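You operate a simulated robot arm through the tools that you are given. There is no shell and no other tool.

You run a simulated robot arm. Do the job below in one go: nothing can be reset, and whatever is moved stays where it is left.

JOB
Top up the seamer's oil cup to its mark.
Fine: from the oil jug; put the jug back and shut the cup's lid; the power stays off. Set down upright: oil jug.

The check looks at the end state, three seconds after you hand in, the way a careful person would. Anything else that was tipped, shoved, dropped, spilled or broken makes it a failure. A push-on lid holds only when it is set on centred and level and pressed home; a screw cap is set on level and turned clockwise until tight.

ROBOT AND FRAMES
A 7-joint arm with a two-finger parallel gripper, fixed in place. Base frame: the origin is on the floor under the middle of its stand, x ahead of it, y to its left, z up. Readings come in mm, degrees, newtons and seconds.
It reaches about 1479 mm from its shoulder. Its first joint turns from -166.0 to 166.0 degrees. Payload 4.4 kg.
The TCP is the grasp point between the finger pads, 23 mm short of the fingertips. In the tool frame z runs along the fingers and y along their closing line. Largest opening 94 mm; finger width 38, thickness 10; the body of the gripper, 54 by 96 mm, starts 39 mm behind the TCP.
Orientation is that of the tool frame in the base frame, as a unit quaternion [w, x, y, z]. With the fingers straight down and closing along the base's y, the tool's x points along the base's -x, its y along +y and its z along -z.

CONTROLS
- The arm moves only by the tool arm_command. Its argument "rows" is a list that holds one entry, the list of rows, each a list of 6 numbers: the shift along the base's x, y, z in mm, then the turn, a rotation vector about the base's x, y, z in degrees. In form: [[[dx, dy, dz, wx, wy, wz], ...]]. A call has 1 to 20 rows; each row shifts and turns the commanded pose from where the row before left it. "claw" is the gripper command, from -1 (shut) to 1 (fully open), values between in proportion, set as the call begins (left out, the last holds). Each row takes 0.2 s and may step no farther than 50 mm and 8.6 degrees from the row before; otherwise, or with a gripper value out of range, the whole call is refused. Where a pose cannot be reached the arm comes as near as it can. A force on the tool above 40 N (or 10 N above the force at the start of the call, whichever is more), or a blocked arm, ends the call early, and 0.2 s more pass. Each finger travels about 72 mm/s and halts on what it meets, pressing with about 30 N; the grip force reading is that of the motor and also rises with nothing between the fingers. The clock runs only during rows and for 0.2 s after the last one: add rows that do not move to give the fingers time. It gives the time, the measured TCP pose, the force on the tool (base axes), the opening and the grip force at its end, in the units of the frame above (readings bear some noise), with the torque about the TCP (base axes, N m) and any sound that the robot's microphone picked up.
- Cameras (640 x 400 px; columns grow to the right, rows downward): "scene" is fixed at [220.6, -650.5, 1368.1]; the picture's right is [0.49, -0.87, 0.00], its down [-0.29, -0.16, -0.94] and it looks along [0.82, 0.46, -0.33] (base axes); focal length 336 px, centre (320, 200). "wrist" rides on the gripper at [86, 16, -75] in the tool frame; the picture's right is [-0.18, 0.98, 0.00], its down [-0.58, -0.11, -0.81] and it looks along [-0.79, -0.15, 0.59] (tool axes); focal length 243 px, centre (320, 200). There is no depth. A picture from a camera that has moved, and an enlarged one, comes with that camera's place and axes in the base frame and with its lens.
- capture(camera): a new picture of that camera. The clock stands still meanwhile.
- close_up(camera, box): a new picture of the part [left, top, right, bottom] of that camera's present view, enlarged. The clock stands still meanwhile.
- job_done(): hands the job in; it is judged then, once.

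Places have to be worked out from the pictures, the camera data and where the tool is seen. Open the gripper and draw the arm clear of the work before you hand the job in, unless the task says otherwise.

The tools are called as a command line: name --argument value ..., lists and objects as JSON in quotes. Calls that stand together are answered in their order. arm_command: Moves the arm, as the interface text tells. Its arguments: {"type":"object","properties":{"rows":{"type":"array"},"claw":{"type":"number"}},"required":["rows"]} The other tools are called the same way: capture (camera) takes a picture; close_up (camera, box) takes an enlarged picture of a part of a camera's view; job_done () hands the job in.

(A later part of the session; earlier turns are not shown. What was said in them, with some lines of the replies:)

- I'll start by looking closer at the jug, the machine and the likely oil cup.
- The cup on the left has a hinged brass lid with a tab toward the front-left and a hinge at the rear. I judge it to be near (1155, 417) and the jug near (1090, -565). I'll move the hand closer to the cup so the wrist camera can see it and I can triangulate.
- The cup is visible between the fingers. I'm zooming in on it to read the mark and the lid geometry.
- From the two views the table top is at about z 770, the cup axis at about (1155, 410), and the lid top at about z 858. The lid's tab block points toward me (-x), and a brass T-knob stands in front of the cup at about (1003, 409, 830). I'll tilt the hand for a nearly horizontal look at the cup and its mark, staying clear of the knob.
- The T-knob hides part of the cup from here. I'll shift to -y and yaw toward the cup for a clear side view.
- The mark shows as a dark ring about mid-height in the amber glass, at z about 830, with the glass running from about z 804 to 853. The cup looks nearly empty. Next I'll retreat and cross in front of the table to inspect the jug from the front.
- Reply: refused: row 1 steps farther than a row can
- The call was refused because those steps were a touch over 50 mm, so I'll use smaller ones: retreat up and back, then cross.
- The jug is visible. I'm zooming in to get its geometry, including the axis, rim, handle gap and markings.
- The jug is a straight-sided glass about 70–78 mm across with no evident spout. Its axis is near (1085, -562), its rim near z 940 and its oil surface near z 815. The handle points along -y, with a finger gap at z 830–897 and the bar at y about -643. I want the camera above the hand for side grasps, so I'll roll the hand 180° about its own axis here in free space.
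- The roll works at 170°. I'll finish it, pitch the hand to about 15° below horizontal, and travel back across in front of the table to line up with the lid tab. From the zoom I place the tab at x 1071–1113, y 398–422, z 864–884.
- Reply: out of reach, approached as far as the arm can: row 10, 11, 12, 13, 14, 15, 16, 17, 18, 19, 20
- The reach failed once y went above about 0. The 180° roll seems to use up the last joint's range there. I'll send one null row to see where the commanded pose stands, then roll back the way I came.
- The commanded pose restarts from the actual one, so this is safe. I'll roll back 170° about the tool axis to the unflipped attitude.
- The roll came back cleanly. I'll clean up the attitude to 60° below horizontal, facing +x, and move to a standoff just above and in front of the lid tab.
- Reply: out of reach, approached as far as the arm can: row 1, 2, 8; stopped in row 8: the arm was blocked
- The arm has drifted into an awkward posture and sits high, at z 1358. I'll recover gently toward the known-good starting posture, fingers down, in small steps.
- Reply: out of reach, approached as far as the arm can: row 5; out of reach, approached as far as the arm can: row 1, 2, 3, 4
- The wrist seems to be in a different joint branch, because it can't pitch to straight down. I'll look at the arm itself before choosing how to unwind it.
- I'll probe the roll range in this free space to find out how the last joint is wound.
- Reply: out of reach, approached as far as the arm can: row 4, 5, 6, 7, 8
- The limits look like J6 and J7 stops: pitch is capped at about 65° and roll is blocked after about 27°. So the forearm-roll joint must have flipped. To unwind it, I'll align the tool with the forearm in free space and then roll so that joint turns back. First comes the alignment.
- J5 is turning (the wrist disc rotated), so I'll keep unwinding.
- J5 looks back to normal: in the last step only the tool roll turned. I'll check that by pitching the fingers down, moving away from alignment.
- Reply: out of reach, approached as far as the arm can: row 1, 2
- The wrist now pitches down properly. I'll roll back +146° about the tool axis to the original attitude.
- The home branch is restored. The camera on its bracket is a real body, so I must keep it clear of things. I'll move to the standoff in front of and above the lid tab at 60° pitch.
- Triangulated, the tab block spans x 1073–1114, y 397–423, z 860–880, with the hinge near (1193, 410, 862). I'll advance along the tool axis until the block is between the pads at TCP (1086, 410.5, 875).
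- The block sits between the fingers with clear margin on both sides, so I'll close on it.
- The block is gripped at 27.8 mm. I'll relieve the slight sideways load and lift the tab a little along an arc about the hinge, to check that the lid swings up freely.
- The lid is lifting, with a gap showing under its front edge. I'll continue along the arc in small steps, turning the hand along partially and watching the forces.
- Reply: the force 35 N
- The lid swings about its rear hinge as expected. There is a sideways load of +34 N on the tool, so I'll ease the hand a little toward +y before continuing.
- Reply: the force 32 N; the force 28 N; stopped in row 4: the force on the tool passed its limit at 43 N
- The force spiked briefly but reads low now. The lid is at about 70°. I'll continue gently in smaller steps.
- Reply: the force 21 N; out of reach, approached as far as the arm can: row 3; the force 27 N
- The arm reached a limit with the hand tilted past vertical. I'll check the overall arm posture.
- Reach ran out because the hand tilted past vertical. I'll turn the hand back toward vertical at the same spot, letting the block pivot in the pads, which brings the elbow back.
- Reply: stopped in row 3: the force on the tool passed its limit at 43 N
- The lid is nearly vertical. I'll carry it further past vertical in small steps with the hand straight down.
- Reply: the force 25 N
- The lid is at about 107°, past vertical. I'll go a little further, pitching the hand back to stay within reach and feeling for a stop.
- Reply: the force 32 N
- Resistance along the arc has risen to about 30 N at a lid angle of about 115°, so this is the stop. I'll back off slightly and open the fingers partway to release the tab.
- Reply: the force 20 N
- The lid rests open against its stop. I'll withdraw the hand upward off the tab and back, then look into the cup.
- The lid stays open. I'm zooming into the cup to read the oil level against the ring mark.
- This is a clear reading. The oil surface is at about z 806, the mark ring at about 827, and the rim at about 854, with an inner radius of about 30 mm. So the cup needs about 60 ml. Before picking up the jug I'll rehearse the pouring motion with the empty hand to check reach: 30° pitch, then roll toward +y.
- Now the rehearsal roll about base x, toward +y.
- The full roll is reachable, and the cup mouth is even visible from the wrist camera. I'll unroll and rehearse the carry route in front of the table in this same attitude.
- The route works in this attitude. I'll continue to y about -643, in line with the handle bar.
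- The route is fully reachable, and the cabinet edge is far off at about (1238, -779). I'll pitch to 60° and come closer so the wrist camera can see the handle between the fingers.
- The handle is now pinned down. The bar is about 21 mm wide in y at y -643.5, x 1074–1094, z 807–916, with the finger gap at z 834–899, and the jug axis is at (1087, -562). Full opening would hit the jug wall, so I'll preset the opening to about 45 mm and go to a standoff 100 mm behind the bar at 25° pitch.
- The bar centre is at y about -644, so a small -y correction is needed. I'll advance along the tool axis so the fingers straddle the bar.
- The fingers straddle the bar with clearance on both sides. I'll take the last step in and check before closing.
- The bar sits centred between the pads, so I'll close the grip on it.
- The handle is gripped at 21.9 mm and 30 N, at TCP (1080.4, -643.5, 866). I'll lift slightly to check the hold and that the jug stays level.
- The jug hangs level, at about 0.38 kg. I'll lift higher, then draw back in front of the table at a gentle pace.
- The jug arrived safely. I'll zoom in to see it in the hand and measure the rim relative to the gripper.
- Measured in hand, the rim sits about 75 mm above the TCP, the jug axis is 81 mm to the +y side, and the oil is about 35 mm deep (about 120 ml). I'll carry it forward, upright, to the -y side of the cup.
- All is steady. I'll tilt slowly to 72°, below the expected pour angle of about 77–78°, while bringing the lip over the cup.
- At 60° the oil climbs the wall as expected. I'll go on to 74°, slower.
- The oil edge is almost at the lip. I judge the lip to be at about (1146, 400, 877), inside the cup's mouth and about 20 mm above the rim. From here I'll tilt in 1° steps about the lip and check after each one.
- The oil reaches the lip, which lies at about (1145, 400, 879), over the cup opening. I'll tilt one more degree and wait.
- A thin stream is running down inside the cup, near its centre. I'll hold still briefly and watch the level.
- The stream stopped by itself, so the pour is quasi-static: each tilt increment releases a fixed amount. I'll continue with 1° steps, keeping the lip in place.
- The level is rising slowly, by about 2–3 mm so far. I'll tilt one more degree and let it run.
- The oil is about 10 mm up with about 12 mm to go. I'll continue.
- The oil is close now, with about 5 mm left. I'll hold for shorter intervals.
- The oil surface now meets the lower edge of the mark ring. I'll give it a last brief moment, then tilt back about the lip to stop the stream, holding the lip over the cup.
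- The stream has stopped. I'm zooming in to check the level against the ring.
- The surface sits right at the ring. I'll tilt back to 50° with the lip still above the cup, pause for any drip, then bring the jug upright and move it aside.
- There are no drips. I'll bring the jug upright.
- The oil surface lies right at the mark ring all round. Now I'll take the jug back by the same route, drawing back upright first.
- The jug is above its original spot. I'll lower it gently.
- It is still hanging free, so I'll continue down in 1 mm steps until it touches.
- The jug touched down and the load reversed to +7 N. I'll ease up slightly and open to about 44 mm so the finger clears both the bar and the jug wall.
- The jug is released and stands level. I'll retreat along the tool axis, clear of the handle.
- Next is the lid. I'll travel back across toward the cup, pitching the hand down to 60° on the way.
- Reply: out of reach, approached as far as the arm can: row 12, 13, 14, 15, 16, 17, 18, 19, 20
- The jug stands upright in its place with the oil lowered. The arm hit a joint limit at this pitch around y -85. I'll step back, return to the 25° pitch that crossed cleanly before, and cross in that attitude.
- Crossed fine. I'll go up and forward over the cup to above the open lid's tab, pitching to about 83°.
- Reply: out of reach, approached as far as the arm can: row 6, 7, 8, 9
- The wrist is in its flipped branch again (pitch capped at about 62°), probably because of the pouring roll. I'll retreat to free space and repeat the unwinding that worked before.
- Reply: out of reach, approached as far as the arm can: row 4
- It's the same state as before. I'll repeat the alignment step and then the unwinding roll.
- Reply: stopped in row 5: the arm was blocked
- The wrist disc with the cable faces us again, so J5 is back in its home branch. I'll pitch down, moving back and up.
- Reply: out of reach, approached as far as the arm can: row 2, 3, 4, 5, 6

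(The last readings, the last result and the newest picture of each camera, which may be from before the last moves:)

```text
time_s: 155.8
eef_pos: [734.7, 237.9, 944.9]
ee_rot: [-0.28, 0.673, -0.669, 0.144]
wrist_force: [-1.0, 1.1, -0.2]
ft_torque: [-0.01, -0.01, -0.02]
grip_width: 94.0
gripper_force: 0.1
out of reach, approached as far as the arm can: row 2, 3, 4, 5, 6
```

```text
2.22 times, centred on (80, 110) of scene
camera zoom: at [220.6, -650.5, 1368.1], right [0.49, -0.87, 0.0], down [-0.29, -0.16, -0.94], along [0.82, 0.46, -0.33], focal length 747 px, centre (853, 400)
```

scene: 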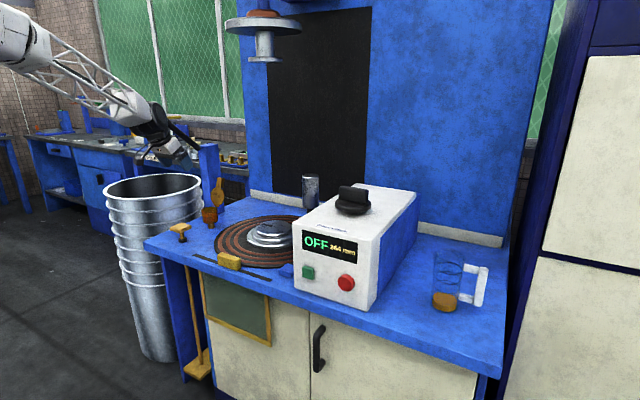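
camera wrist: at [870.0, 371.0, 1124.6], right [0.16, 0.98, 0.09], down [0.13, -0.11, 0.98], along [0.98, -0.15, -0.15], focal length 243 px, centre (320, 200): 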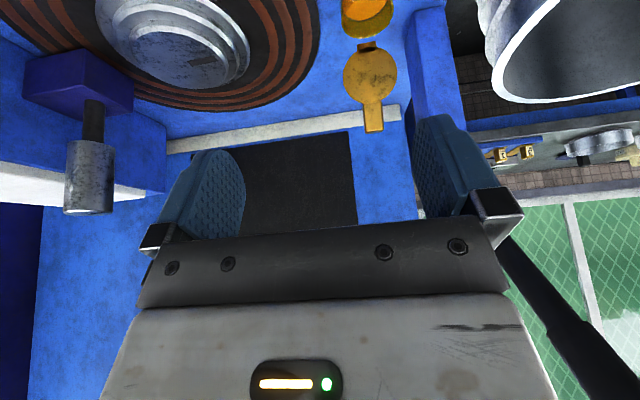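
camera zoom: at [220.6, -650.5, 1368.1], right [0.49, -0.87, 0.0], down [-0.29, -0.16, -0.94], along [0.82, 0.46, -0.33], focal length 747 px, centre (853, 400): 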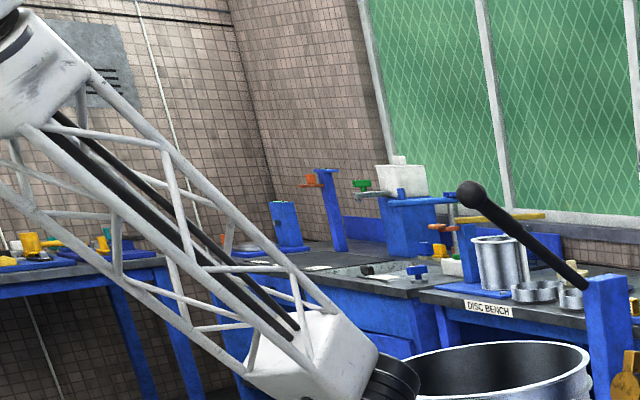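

capture --camera "scene"

capture --camera "wrist"

```text
taken
```

scene: 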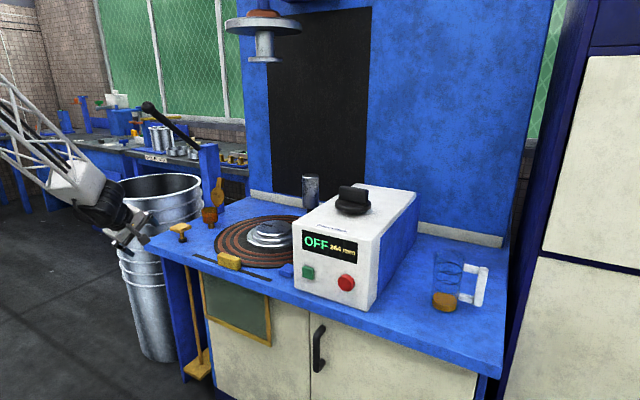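

```text
taken
camera wrist: at [686.0, 140.4, 980.1], right [-0.82, 0.23, -0.53], down [-0.41, 0.42, 0.81], along [0.41, 0.88, -0.25], focal length 243 px, centre (320, 200)
```

wrist: 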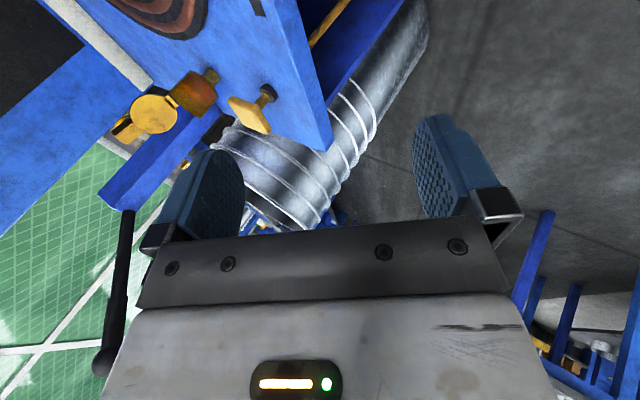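

Pitching down is still capped. Last time I rolled a further -51° in the aligned pose first, so I'll realign and do that.

arm_command --rows '[[[24, 4.5, 34, 1.4, -7.3, 0], [24, 4.5, 34, 1.4, -7.3, 0], [24, 4.5, 34, 1.4, -7.3, 0], [24, 4.5, 34, 0, 0, 0]]]'

close_up --camera "scene" --box '[0, 20, 160, 200]'

```text
time_s: 156.8
eef_pos: [834.0, 250.5, 1118.5]
ee_rot: [-0.387, 0.631, -0.628, 0.239]
wrist_force: [0.7, -0.3, -0.1]
ft_torque: [0.01, -0.03, -0.02]
grip_width: 93.9
gripper_force: 0.1
out of reach, approached as far as the arm can: row 1
```

```text
2.22 times, centred on (80, 110) of scene
camera zoom: at [220.6, -650.5, 1368.1], right [0.49, -0.87, 0.0], down [-0.29, -0.16, -0.94], along [0.82, 0.46, -0.33], focal length 747 px, centre (853, 400)
```

zoom: 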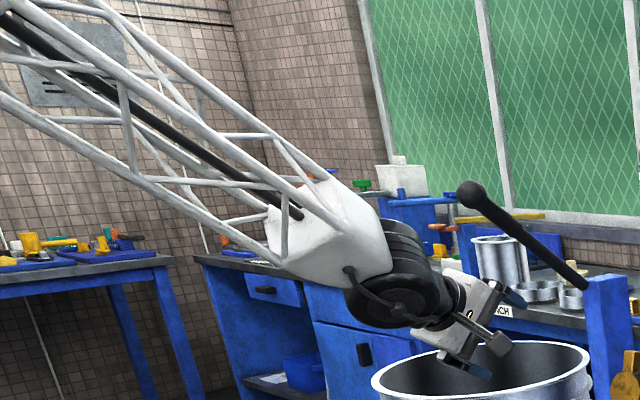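

arm_command --rows '[[[0, 0, 0, -6.7, -1.6, 4.97], [0, 0, 0, -6.7, -1.6, 4.97], [0, 0, 0, -6.7, -1.6, 4.97], [0, 0, 0, -6.7, -1.6, 4.97], [0, 0, 0, -6.7, -1.6, 4.97], [0, 0, 0, -6.7, -1.6, 4.97]]]'

close_up --camera "scene" --box '[0, 20, 160, 200]'

```text
time_s: 158.2
eef_pos: [831.0, 250.3, 1112.5]
ee_rot: [-0.245, 0.84, -0.296, 0.383]
wrist_force: [0.3, -0.4, -0.8]
ft_torque: [0.01, -0.02, -0.01]
grip_width: 94.1
gripper_force: 0.1
out of reach, approached as far as the arm can: row 6
```

```text
2.22 times, centred on (80, 110) of scene
camera zoom: at [220.6, -650.5, 1368.1], right [0.49, -0.87, 0.0], down [-0.29, -0.16, -0.94], along [0.82, 0.46, -0.33], focal length 747 px, centre (853, 400)
```

zoom: 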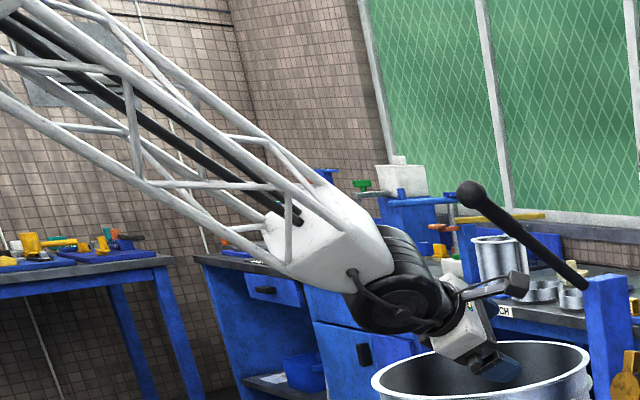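

Now pitch down as before.

arm_command --rows '[[[-20, -5, 6, -1.5, 7.3, 0], [-20, -5, 6, -1.5, 7.3, 0], [-20, -5, 6, -1.5, 7.3, 0], [-20, -5, 6, -1.5, 7.3, 0], [-20, -5, 6, -1.5, 7.3, 0], [-20, -5, 6, -1.5, 7.3, 0], [-10, 0, 0, -1.5, 7.3, 0]]]'

close_up --camera "scene" --box '[0, 20, 160, 200]'

```text
time_s: 159.8
eef_pos: [699.3, 223.6, 1105.8]
ee_rot: [-0.072, 0.94, -0.334, 0.024]
wrist_force: [-0.5, -1.0, 0.0]
ft_torque: [0.01, 0.03, 0.0]
grip_width: 94.0
gripper_force: 0.0
out of reach, approached as far as the arm can: row 1, 2
```

```text
2.22 times, centred on (80, 110) of scene
camera zoom: at [220.6, -650.5, 1368.1], right [0.49, -0.87, 0.0], down [-0.29, -0.16, -0.94], along [0.82, 0.46, -0.33], focal length 747 px, centre (853, 400)
```

zoom: 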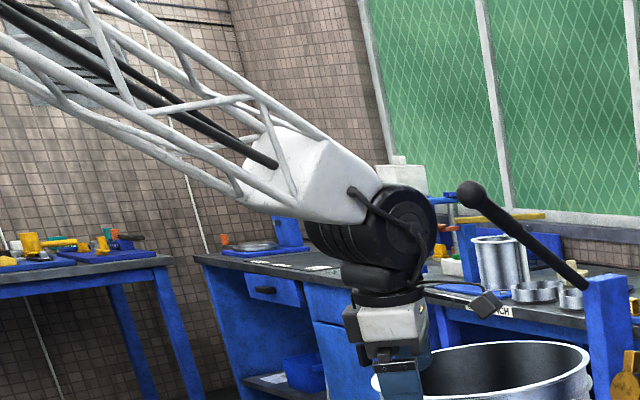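

The hand points straight down again in the home branch. I'll roll back +141° to the original attitude.

arm_command --rows '[[[0, 0, 0, 0.79, 1.01, -8.4], [0, 0, 0, 0.79, 1.01, -8.4], [0, 0, 0, 0.79, 1.01, -8.4], [0, 0, 0, 0.79, 1.01, -8.4], [0, 0, 0, 0.79, 1.01, -8.4], [0, 0, 0, 0.79, 1.01, -8.4], [0, 0, 0, 0.79, 1.01, -8.4], [0, 0, 0, 0.79, 1.01, -8.4], [0, 0, 0, 0.79, 1.01, -8.4], [0, 0, 0, 0.79, 1.01, -8.4], [0, 0, 0, 0.79, 1.01, -8.4], [0, 0, 0, 0.79, 1.01, -8.4], [0, 0, 0, 0.79, 1.01, -8.4], [0, 0, 0, 0.79, 1.01, -8.4], [0, 0, 0, 0.79, 1.01, -8.4], [0, 0, 0, 0.79, 1.01, -8.4], [0, 0, 0, 0.45, 0.6, -5]]]'

capture --camera "wrist"

capture --camera "scene"

```text
time_s: 163.4
eef_pos: [700.3, 223.6, 1105.7]
ee_rot: [0.046, 0.002, 0.997, 0.059]
wrist_force: [0.4, -0.3, -0.8]
ft_torque: [0.01, 0.01, 0.0]
grip_width: 94.2
gripper_force: 0.1
```

```text
taken
camera wrist: at [608.0, 232.5, 1172.4], right [0.18, 0.97, 0.13], down [0.5, -0.21, 0.84], along [0.84, -0.09, -0.53], focal length 243 px, centre (320, 200)
```

wrist: 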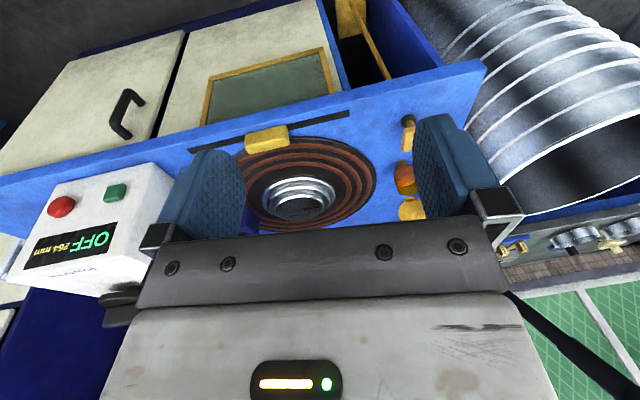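

```text
taken
```

scene: 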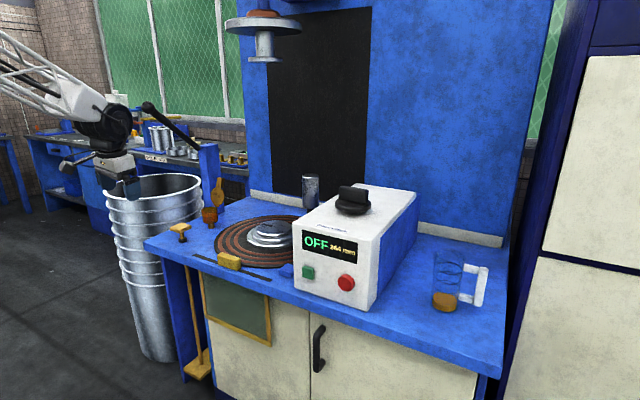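

The attitude is restored. I'll move to the same viewpoint above the cup as before and re-check the oil level from above.

arm_command --rows '[[[36.4, 20.7, -5.6, -6.76, 0, 0], [36.4, 20.7, -5.6, 0, 5.3, 0], [36.4, 20.7, -5.6, 0, 0, 0], [36.4, 20.7, -5.6, 0, 0, 0], [36.4, 20.7, -5.6, 0, 0, 0], [36.4, 20.7, -5.6, 0, 0, 0], [36.4, 20.7, -5.6, 0, 0, 0], [36.4, 20.7, -5.6, 0, 0, 0], [36.4, 20.7, -5.6, 0, 0, 0]]]'

close_up --camera "wrist" --box '[300, 80, 370, 155]'

capture --camera "wrist"

```text
time_s: 165.4
eef_pos: [1029.3, 408.6, 1056.2]
ee_rot: [0.001, -0.002, 1.0, 0.0]
wrist_force: [-0.3, -0.3, 0.8]
ft_torque: [0.03, 0.01, -0.03]
grip_width: 94.0
gripper_force: 0.0
```

```text
5.33 times, centred on (335, 118) of wrist
camera zoom: at [942.9, 425.2, 1129.8], right [0.18, 0.98, 0.0], down [0.58, -0.11, 0.81], along [0.79, -0.15, -0.59], focal length 1294 px, centre (240, 640)
```

zoom: 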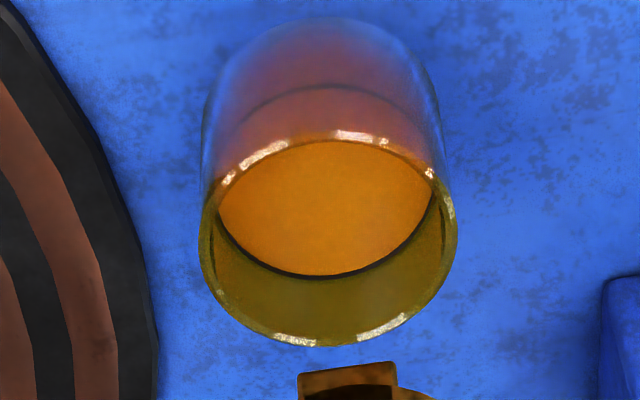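

```text
taken
camera wrist: at [942.9, 425.2, 1129.8], right [0.18, 0.98, 0.0], down [0.58, -0.11, 0.81], along [0.79, -0.15, -0.59], focal length 243 px, centre (320, 200)
```

wrist: 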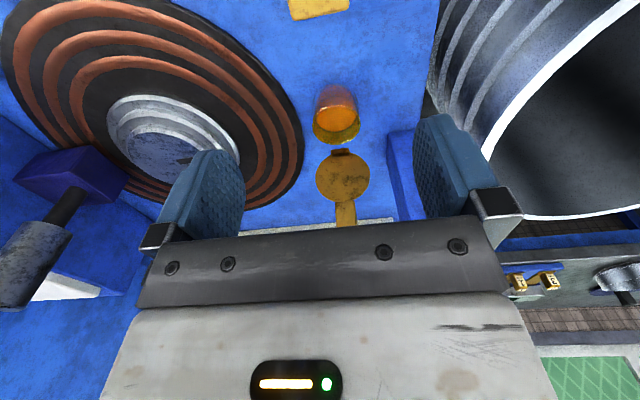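

The oil meets the ring all round, exactly at the mark, and there is no spill around the cup. Now I'll go back above the open lid's tab by reversing my earlier exit path.

arm_command --rows '[[[35, 0.2, 10, 0, 0, 0], [35, 0.2, 10, 0, 0, 0], [35, 0.2, 10, 0, 0, 0], [35, 0.1, 0, 0, -2.5, 0], [35, 0.1, 0, 0, -2.5, 0], [34, 0.1, -8, 0, -2.5, 0], [0, 0, 0, 0, 0, 0]]]' --claw 0.3

capture --camera "wrist"

close_up --camera "scene" --box '[180, 130, 260, 230]'

```text
time_s: 167.0
eef_pos: [1235.6, 410.1, 1092.4]
ee_rot: [0.073, -0.003, 0.997, 0.002]
wrist_force: [-2.0, -0.5, 7.3]
ft_torque: [0.02, 0.01, 0.01]
grip_width: 61.2
gripper_force: 0.0
```

```text
taken
camera wrist: at [1139.9, 425.5, 1152.5], right [0.18, 0.98, 0.03], down [0.46, -0.11, 0.88], along [0.87, -0.14, -0.47], focal length 243 px, centre (320, 200)
```

wrist: 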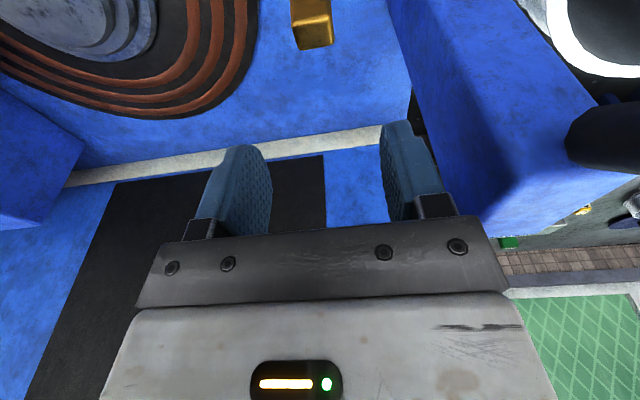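

```text
4.00 times, centred on (220, 180) of scene
camera zoom: at [220.6, -650.5, 1368.1], right [0.49, -0.87, 0.0], down [-0.29, -0.16, -0.94], along [0.82, 0.46, -0.33], focal length 1344 px, centre (720, 280)
```

zoom: 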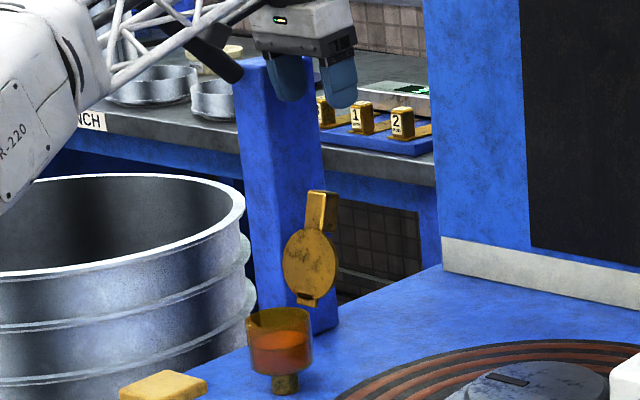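

arm_command --rows '[[[0, 0, 0, 0, 0, 0]]]'

capture --camera "scene"

```text
time_s: 167.4
eef_pos: [1237.3, 410.1, 1077.1]
ee_rot: [0.066, -0.001, 0.998, -0.001]
wrist_force: [-0.5, 0.5, 0.1]
ft_torque: [-0.04, -0.02, -0.02]
grip_width: 61.1
gripper_force: 0.1
```

```text
taken
```

scene: 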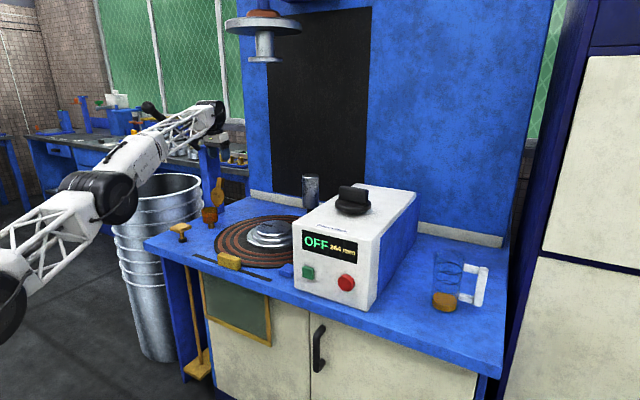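

That force was only a motion transient, and the tool is free. I'll descend so the fingers straddle the tab.

arm_command --rows '[[[5.5, 0, -40, 0, 0, 0], [5.5, 0, -40, 0, 0, 0], [4, 0, -28, 0, 0, 0], [1.5, 0, -12, 0, 0, 0], [0, 0, 0, 0, 0, 0]]]'

capture --camera "wrist"

close_up --camera "scene" --box '[180, 150, 250, 230]'

```text
time_s: 168.6
eef_pos: [1253.7, 410.7, 956.9]
ee_rot: [0.066, -0.001, 0.998, -0.002]
wrist_force: [0.7, 0.2, 0.0]
ft_torque: [-0.02, 0.0, 0.03]
grip_width: 61.1
gripper_force: 0.1
```

```text
taken
camera wrist: at [1159.0, 426.8, 1018.2], right [0.18, 0.98, 0.02], down [0.47, -0.11, 0.88], along [0.86, -0.15, -0.48], focal length 243 px, centre (320, 200)
```

wrist: 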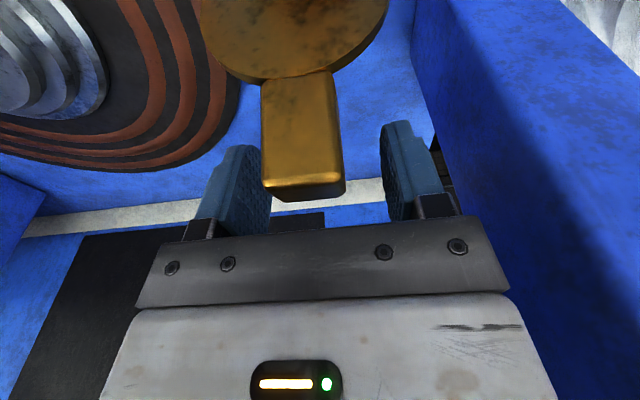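

```text
5.00 times, centred on (215, 190) of scene
camera zoom: at [220.6, -650.5, 1368.1], right [0.49, -0.87, 0.0], down [-0.29, -0.16, -0.94], along [0.82, 0.46, -0.33], focal length 1680 px, centre (845, 250)
```

zoom: 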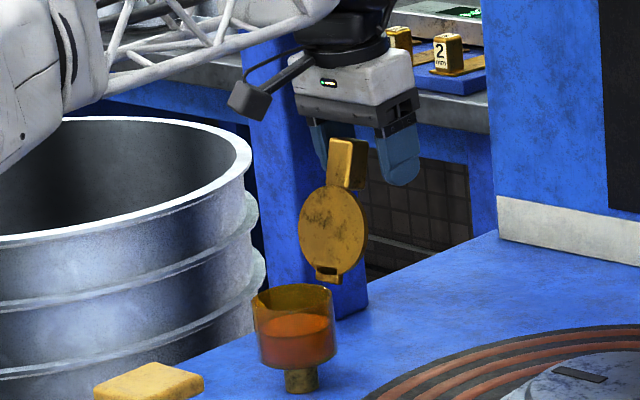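

The position matches the earlier release point to within 3 mm. I'll lower 3 mm and close on the tab.

arm_command --rows '[[[0, -0.5, -3, 0, 0, 0], [0, 0, 0, 0, 0, 0]]]'

arm_command --rows '[[[0, 0, 0, 0, 0, 0], [0, 0, 0, 0, 0, 0], [0, 0, 0, 0, 0, 0], [0, 0, 0, 0, 0, 0]]]' --claw -1

```text
time_s: 169.2
eef_pos: [1253.0, 410.1, 954.5]
ee_rot: [0.067, -0.002, 0.998, 0.0]
wrist_force: [0.0, 0.2, 0.1]
ft_torque: [0.03, -0.01, -0.01]
grip_width: 61.0
gripper_force: 0.1
```

```text
time_s: 170.2
eef_pos: [1254.1, 409.2, 953.5]
ee_rot: [0.066, -0.002, 0.998, -0.001]
wrist_force: [-4.6, -11.4, -1.0]
ft_torque: [0.45, 0.16, 0.06]
grip_width: 27.9
gripper_force: 44.5
```

The tab is gripped. I'll swing the lid back along the measured arc (hinge about (1194.5, 861), radius about 110) in small steps, checking forces.

arm_command --rows '[[[-8.1, -0.4, 4.7, 0, -1, 0], [-8.3, 0, 4.0, 0, -1, 0], [-8.8, 0, 3.3, 0, -1, 0], [-8.9, 0, 2.5, 0, -1, 0]]]'

close_up --camera "scene" --box '[180, 150, 250, 230]'

```text
time_s: 171.2
eef_pos: [1220.9, 409.0, 968.8]
ee_rot: [0.1, -0.002, 0.995, 0.0]
wrist_force: [8.4, -12.1, -8.3]
ft_torque: [0.55, -1.2, 0.04]
grip_width: 27.8
gripper_force: 45.1
```

```text
5.00 times, centred on (215, 190) of scene
camera zoom: at [220.6, -650.5, 1368.1], right [0.49, -0.87, 0.0], down [-0.29, -0.16, -0.94], along [0.82, 0.46, -0.33], focal length 1680 px, centre (845, 250)
```

zoom: 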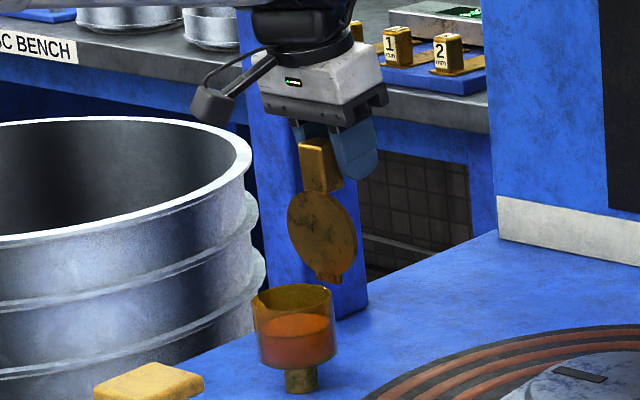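

The lid is following well with moderate forces, so I'll continue.

arm_command --rows '[[[-9.2, -0.3, 1.6, 0, -1, 0], [-9.2, 0, 0.8, 0, -1, 0], [-9.4, 0, 0.1, 0, -1, 0], [-9.2, 0, -0.7, 0, -1, 0]]]'

arm_command --rows '[[[-9.3, 0, -1.4, 0, -1, 0], [-9.0, 0, -2.1, 0, -1, 0], [-8.9, 0, -2.9, 0, -1, 0], [-8.5, 0, -3.6, 0, -1, 0]]]'

close_up --camera "scene" --box '[180, 150, 250, 230]'

```text
time_s: 172.2
eef_pos: [1182.6, 409.0, 972.2]
ee_rot: [0.136, -0.002, 0.991, 0.0]
wrist_force: [11.5, -22.7, -3.5]
ft_torque: [0.15, -1.21, 0.17]
grip_width: 27.8
gripper_force: 45.1
```

```text
time_s: 173.2
eef_pos: [1147.6, 409.7, 961.4]
ee_rot: [0.17, -0.002, 0.985, -0.002]
wrist_force: [14.9, -11.6, -1.1]
ft_torque: [-0.36, -1.47, -0.24]
grip_width: 27.4
gripper_force: 44.4
```

```text
5.00 times, centred on (215, 190) of scene
camera zoom: at [220.6, -650.5, 1368.1], right [0.49, -0.87, 0.0], down [-0.29, -0.16, -0.94], along [0.82, 0.46, -0.33], focal length 1680 px, centre (845, 250)
```

zoom: 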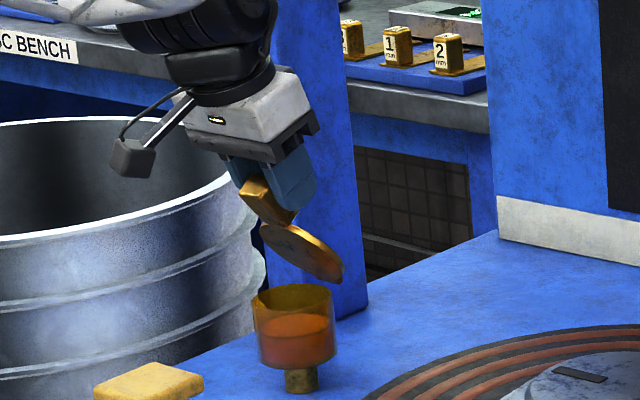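

arm_command --rows '[[[-8.3, -0.3, -4.6, 0, -1, 0], [-7.8, 0, -5.2, 0, -1, 0], [-7.4, 0, -5.8, 0, -1, 0], [-6.8, 0, -6.3, 0, -1, 0]]]'

arm_command --rows '[[[-6.4, 0, -7.0, 0, -1, 0], [-5.7, 0, -7.3, 0, -1, 0], [-5.1, 0, -7.9, 0, -1, 0]]]'

close_up --camera "scene" --box '[180, 160, 250, 230]'

```text
time_s: 174.2
eef_pos: [1116.6, 410.1, 940.3]
ee_rot: [0.205, -0.001, 0.979, -0.002]
wrist_force: [6.5, -15.3, 11.4]
ft_torque: [-0.33, -1.36, -0.45]
grip_width: 27.8
gripper_force: 44.5
```

```text
time_s: 175.0
eef_pos: [1099.7, 409.5, 916.4]
ee_rot: [0.229, -0.002, 0.973, 0.0]
wrist_force: [8.6, -12.7, 10.8]
ft_torque: [-0.24, -1.44, -0.94]
grip_width: 27.6
gripper_force: 45.0
```

```text
5.71 times, centred on (215, 195) of scene
camera zoom: at [220.6, -650.5, 1368.1], right [0.49, -0.87, 0.0], down [-0.29, -0.16, -0.94], along [0.82, 0.46, -0.33], focal length 1920 px, centre (920, 229)
```

zoom: 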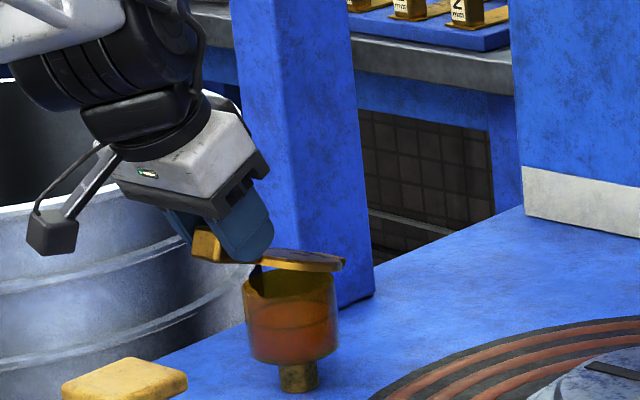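

arm_command --rows '[[[-4.3, 0, -8.2, 0, -1, 0], [-3.8, 0, -8.7, 0, -1, 0], [-2.9, 0, -8.8, 0, -1, 0]]]'

close_up --camera "scene" --box '[190, 180, 240, 230]'

```text
time_s: 175.8
eef_pos: [1088.4, 409.8, 891.9]
ee_rot: [0.255, -0.002, 0.967, -0.001]
wrist_force: [5.7, -11.7, 10.5]
ft_torque: [0.06, -1.28, -1.17]
grip_width: 27.5
gripper_force: 45.1
```

```text
8.00 times, centred on (215, 205) of scene
camera zoom: at [220.6, -650.5, 1368.1], right [0.49, -0.87, 0.0], down [-0.29, -0.16, -0.94], along [0.82, 0.46, -0.33], focal length 2688 px, centre (1160, 160)
```

zoom: 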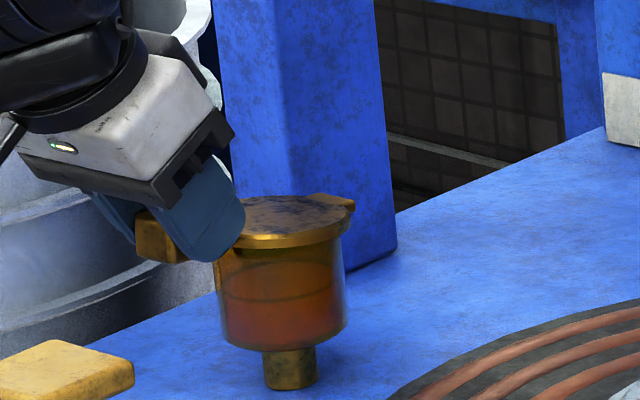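

It's nearly closed. I'll take the last part slowly and watch for the seat.

arm_command --rows '[[[-1.2, 0, -4.5, 0, -0.5, 0], [-1.0, 0, -4.5, 0, -0.5, 0], [-0.6, 0, -4, 0, 0, 0]]]'

arm_command --rows '[[[-0.4, 0, -2.5, 0, 0, 0]]]'

arm_command --rows '[[[-0.2, 0, -1.5, 0, 0, 0]]]'

close_up --camera "scene" --box '[192, 195, 232, 230]'

```text
time_s: 176.6
eef_pos: [1085.2, 409.4, 881.3]
ee_rot: [0.266, -0.002, 0.964, -0.001]
wrist_force: [6.9, -10.5, 19.7]
ft_torque: [0.05, -1.33, -0.89]
grip_width: 27.8
gripper_force: 45.2
```

```text
time_s: 177.0
eef_pos: [1086.6, 411.1, 878.6]
ee_rot: [0.264, -0.001, 0.964, -0.001]
wrist_force: [2.2, -16.9, 33.6]
ft_torque: [0.05, -0.6, -1.05]
grip_width: 27.7
gripper_force: 45.0
```

```text
time_s: 177.4
eef_pos: [1085.1, 410.0, 875.8]
ee_rot: [0.265, -0.001, 0.964, 0.0]
wrist_force: [11.6, -17.5, 33.6]
ft_torque: [0.16, -0.35, -1.45]
grip_width: 27.7
gripper_force: 45.3
```

```text
11.43 times, centred on (212, 212) of scene
camera zoom: at [220.6, -650.5, 1368.1], right [0.49, -0.87, 0.0], down [-0.29, -0.16, -0.94], along [0.82, 0.46, -0.33], focal length 3841 px, centre (1554, 57)
```

zoom: 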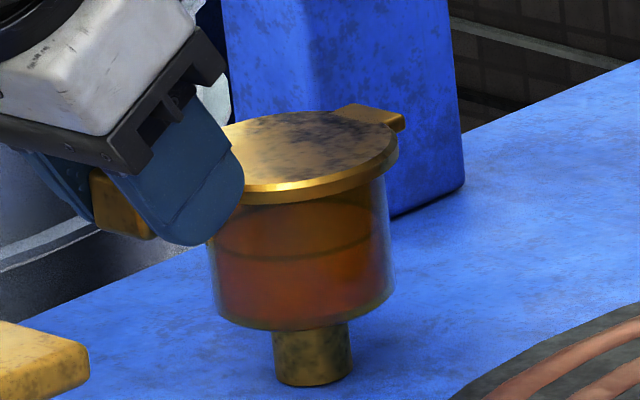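

The lid is seated on the rim with about 34 N of press. I'll release the tab.

arm_command --rows '[[[0, 0, 0, 0, 0, 0], [0, 0, 0, 0, 0, 0], [0, 0, 0, 0, 0, 0], [0, 0, 0, 0, 0, 0]]]' --claw 0.4

close_up --camera "scene" --box '[192, 195, 232, 230]'

capture --camera "wrist"

```text
time_s: 178.4
eef_pos: [1084.8, 409.6, 874.7]
ee_rot: [0.263, -0.003, 0.965, -0.001]
wrist_force: [-0.5, -0.5, 0.1]
ft_torque: [0.01, 0.01, 0.02]
grip_width: 65.8
gripper_force: 0.0
```

```text
11.43 times, centred on (212, 212) of scene
camera zoom: at [220.6, -650.5, 1368.1], right [0.49, -0.87, 0.0], down [-0.29, -0.16, -0.94], along [0.82, 0.46, -0.33], focal length 3841 px, centre (1554, 57)
```

zoom: 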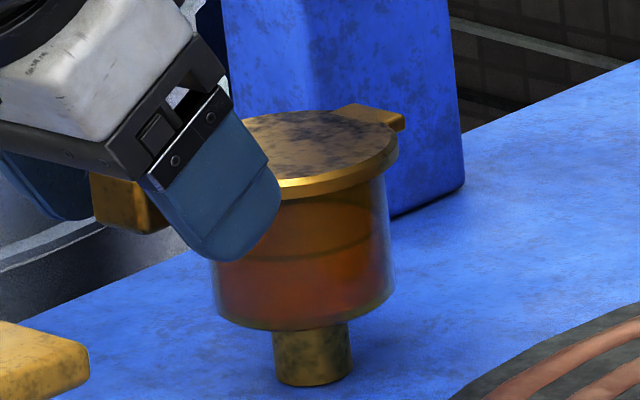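

```text
taken
camera wrist: at [972.7, 426.3, 893.0], right [0.16, 0.98, 0.09], down [0.09, -0.11, 0.99], along [0.98, -0.15, -0.11], focal length 243 px, centre (320, 200)
```

wrist: 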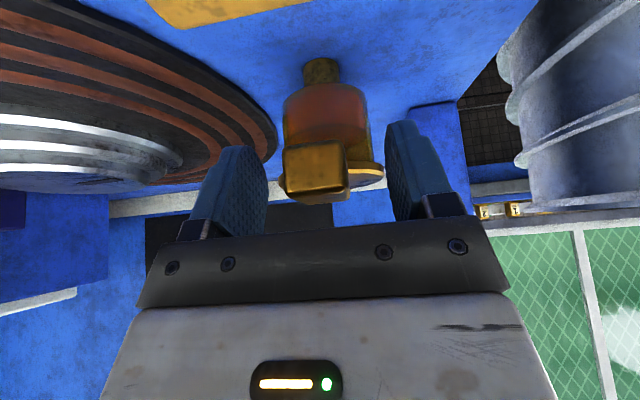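

The lid is resting closed. I'll back out along the tool axis and inspect.

arm_command --rows '[[[-17.5, 0, 31, 0, 0, 0], [-17.5, 0, 31, 0, 0, 0], [-17.5, 0, 31, 0, 0, 0], [-30, 0, 25, 0, 0, 0], [-30, 0, 20, 0, 0, 0], [0, 0, 0, 0, 0, 0]]]' --claw 1

close_up --camera "scene" --box '[192, 195, 232, 230]'

close_up --camera "wrist" --box '[280, 40, 400, 165]'

capture --camera "scene"

```text
time_s: 179.8
eef_pos: [971.1, 408.3, 1013.6]
ee_rot: [0.264, -0.002, 0.965, -0.001]
wrist_force: [0.6, 0.6, -0.3]
ft_torque: [-0.01, -0.01, 0.0]
grip_width: 94.1
gripper_force: 0.0
```

```text
11.43 times, centred on (212, 212) of scene
camera zoom: at [220.6, -650.5, 1368.1], right [0.49, -0.87, 0.0], down [-0.29, -0.16, -0.94], along [0.82, 0.46, -0.33], focal length 3841 px, centre (1554, 57)
```

zoom: 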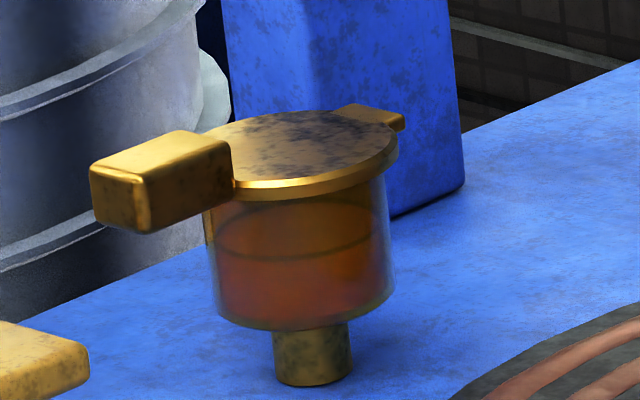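

```text
3.20 times, centred on (340, 102) of wrist
camera zoom: at [859.8, 425.8, 1032.8], right [0.16, 0.98, 0.09], down [0.09, -0.11, 0.99], along [0.98, -0.15, -0.11], focal length 776 px, centre (256, 512)
```

zoom: 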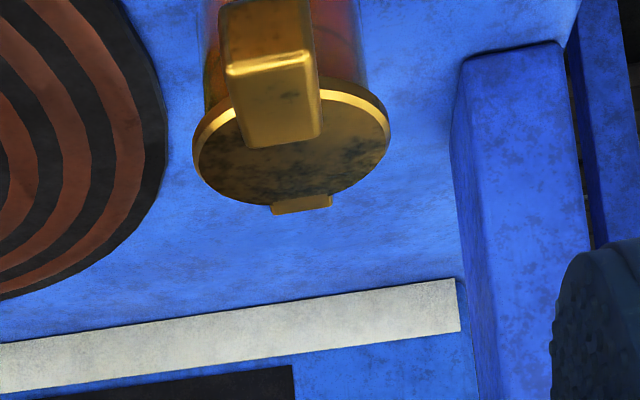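

```text
taken
```

scene: 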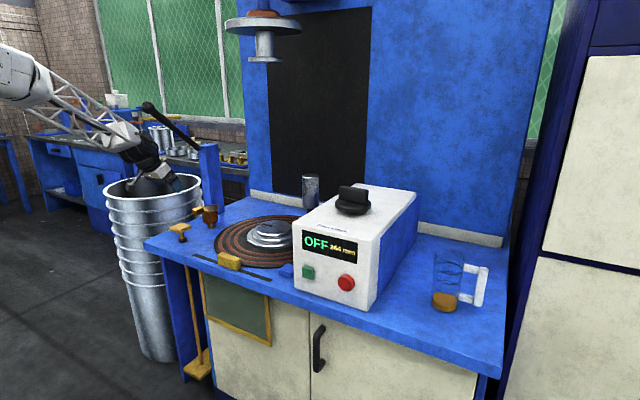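

The lid matches its original closed position exactly, the panel still reads OFF, and the jug stands upright in its place. I'll draw the arm clear, back toward its starting pose.

arm_command --rows '[[[-37, -22, 14, 0, 0, 0], [-37, -22, 14, 0, 0, 0], [-37, -22, 14, 0, 0, 0], [-37, -22, 14, 0, 7, 0], [-37, -22, 14, 0, 7, 0], [-37, -22, 14, 0, 7, 0], [-37, -22, 14, 0, 7, 0], [-37, -22, 14, 0, 0, 0], [-37, -22, 14, 0, 0, 0], [-37, -22, 14, 0, 0, 0], [0, 0, 0, 0, 0, 0]]]'

capture --camera "scene"

capture --camera "wrist"

close_up --camera "scene" --box '[405, 220, 505, 320]'

close_up --camera "scene" --box '[150, 160, 330, 290]'

```text
time_s: 182.2
eef_pos: [601.9, 190.5, 1151.5]
ee_rot: [0.022, -0.001, 1.0, 0.0]
wrist_force: [0.5, -0.1, -1.0]
ft_torque: [0.0, 0.0, 0.0]
grip_width: 94.2
gripper_force: 0.0
```

```text
taken
```

scene: 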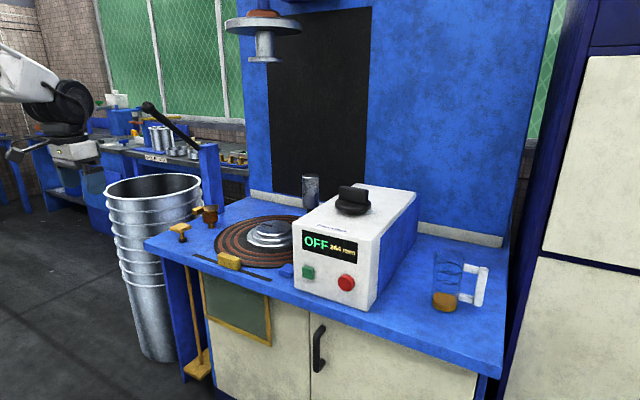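

```text
taken
camera wrist: at [512.8, 207.8, 1221.1], right [0.18, 0.98, 0.01], down [0.55, -0.11, 0.83], along [0.82, -0.15, -0.56], focal length 243 px, centre (320, 200)
```

wrist: 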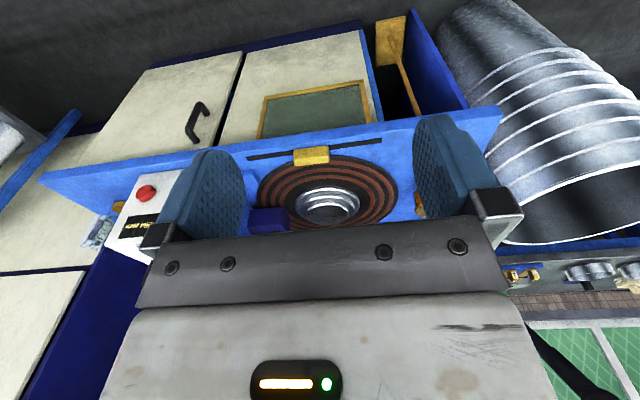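

```text
4.00 times, centred on (455, 270) of scene
camera zoom: at [220.6, -650.5, 1368.1], right [0.49, -0.87, 0.0], down [-0.29, -0.16, -0.94], along [0.82, 0.46, -0.33], focal length 1344 px, centre (-220, -80)
```

zoom: 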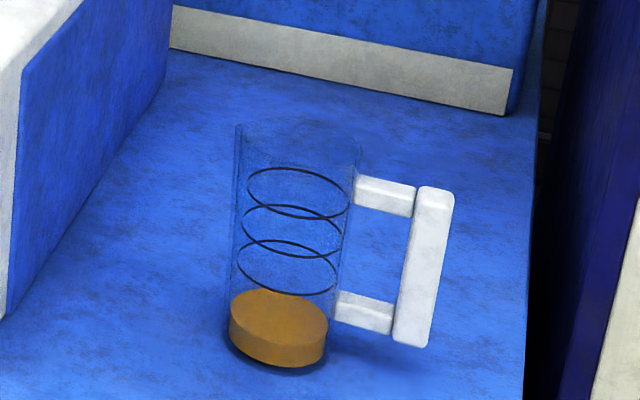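

```text
3.08 times, centred on (240, 225) of scene
camera zoom: at [220.6, -650.5, 1368.1], right [0.49, -0.87, 0.0], down [-0.29, -0.16, -0.94], along [0.82, 0.46, -0.33], focal length 1034 px, centre (566, 123)
```

zoom: 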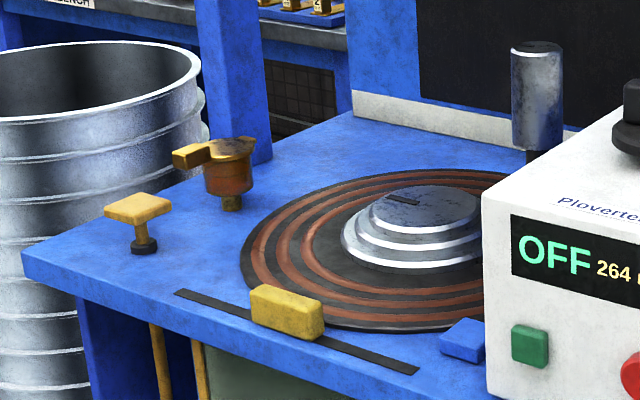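

The cup is filled to the ring and its lid is shut. The jug stands upright where it was, the power is still off, nothing else has moved or been spilled, and the arm is clear with its gripper open. I'm handing the job in.

job_done

```text
The job is handed in.
```

The seamer's oil cup is topped up to its mark ring and the job is handed in; I haven't seen the check's result.

- **Oil level:** seen from above before closing the lid, the oil met the ring all the way round. I saw no drips or spill around the cup.
- **Lid:** it is closed on its hinge, and it matches its position in the first pictures. I pressed it down with about 34 N.
- **Jug:** it is standing upright on the table within a few millimetres of where I picked it up, with about half its oil left.
- **Power:** the panel still reads OFF; I didn't touch the controls.
- **Arm:** it is back near its starting pose with the gripper open. Nothing else on the table looks moved in the last pictures.
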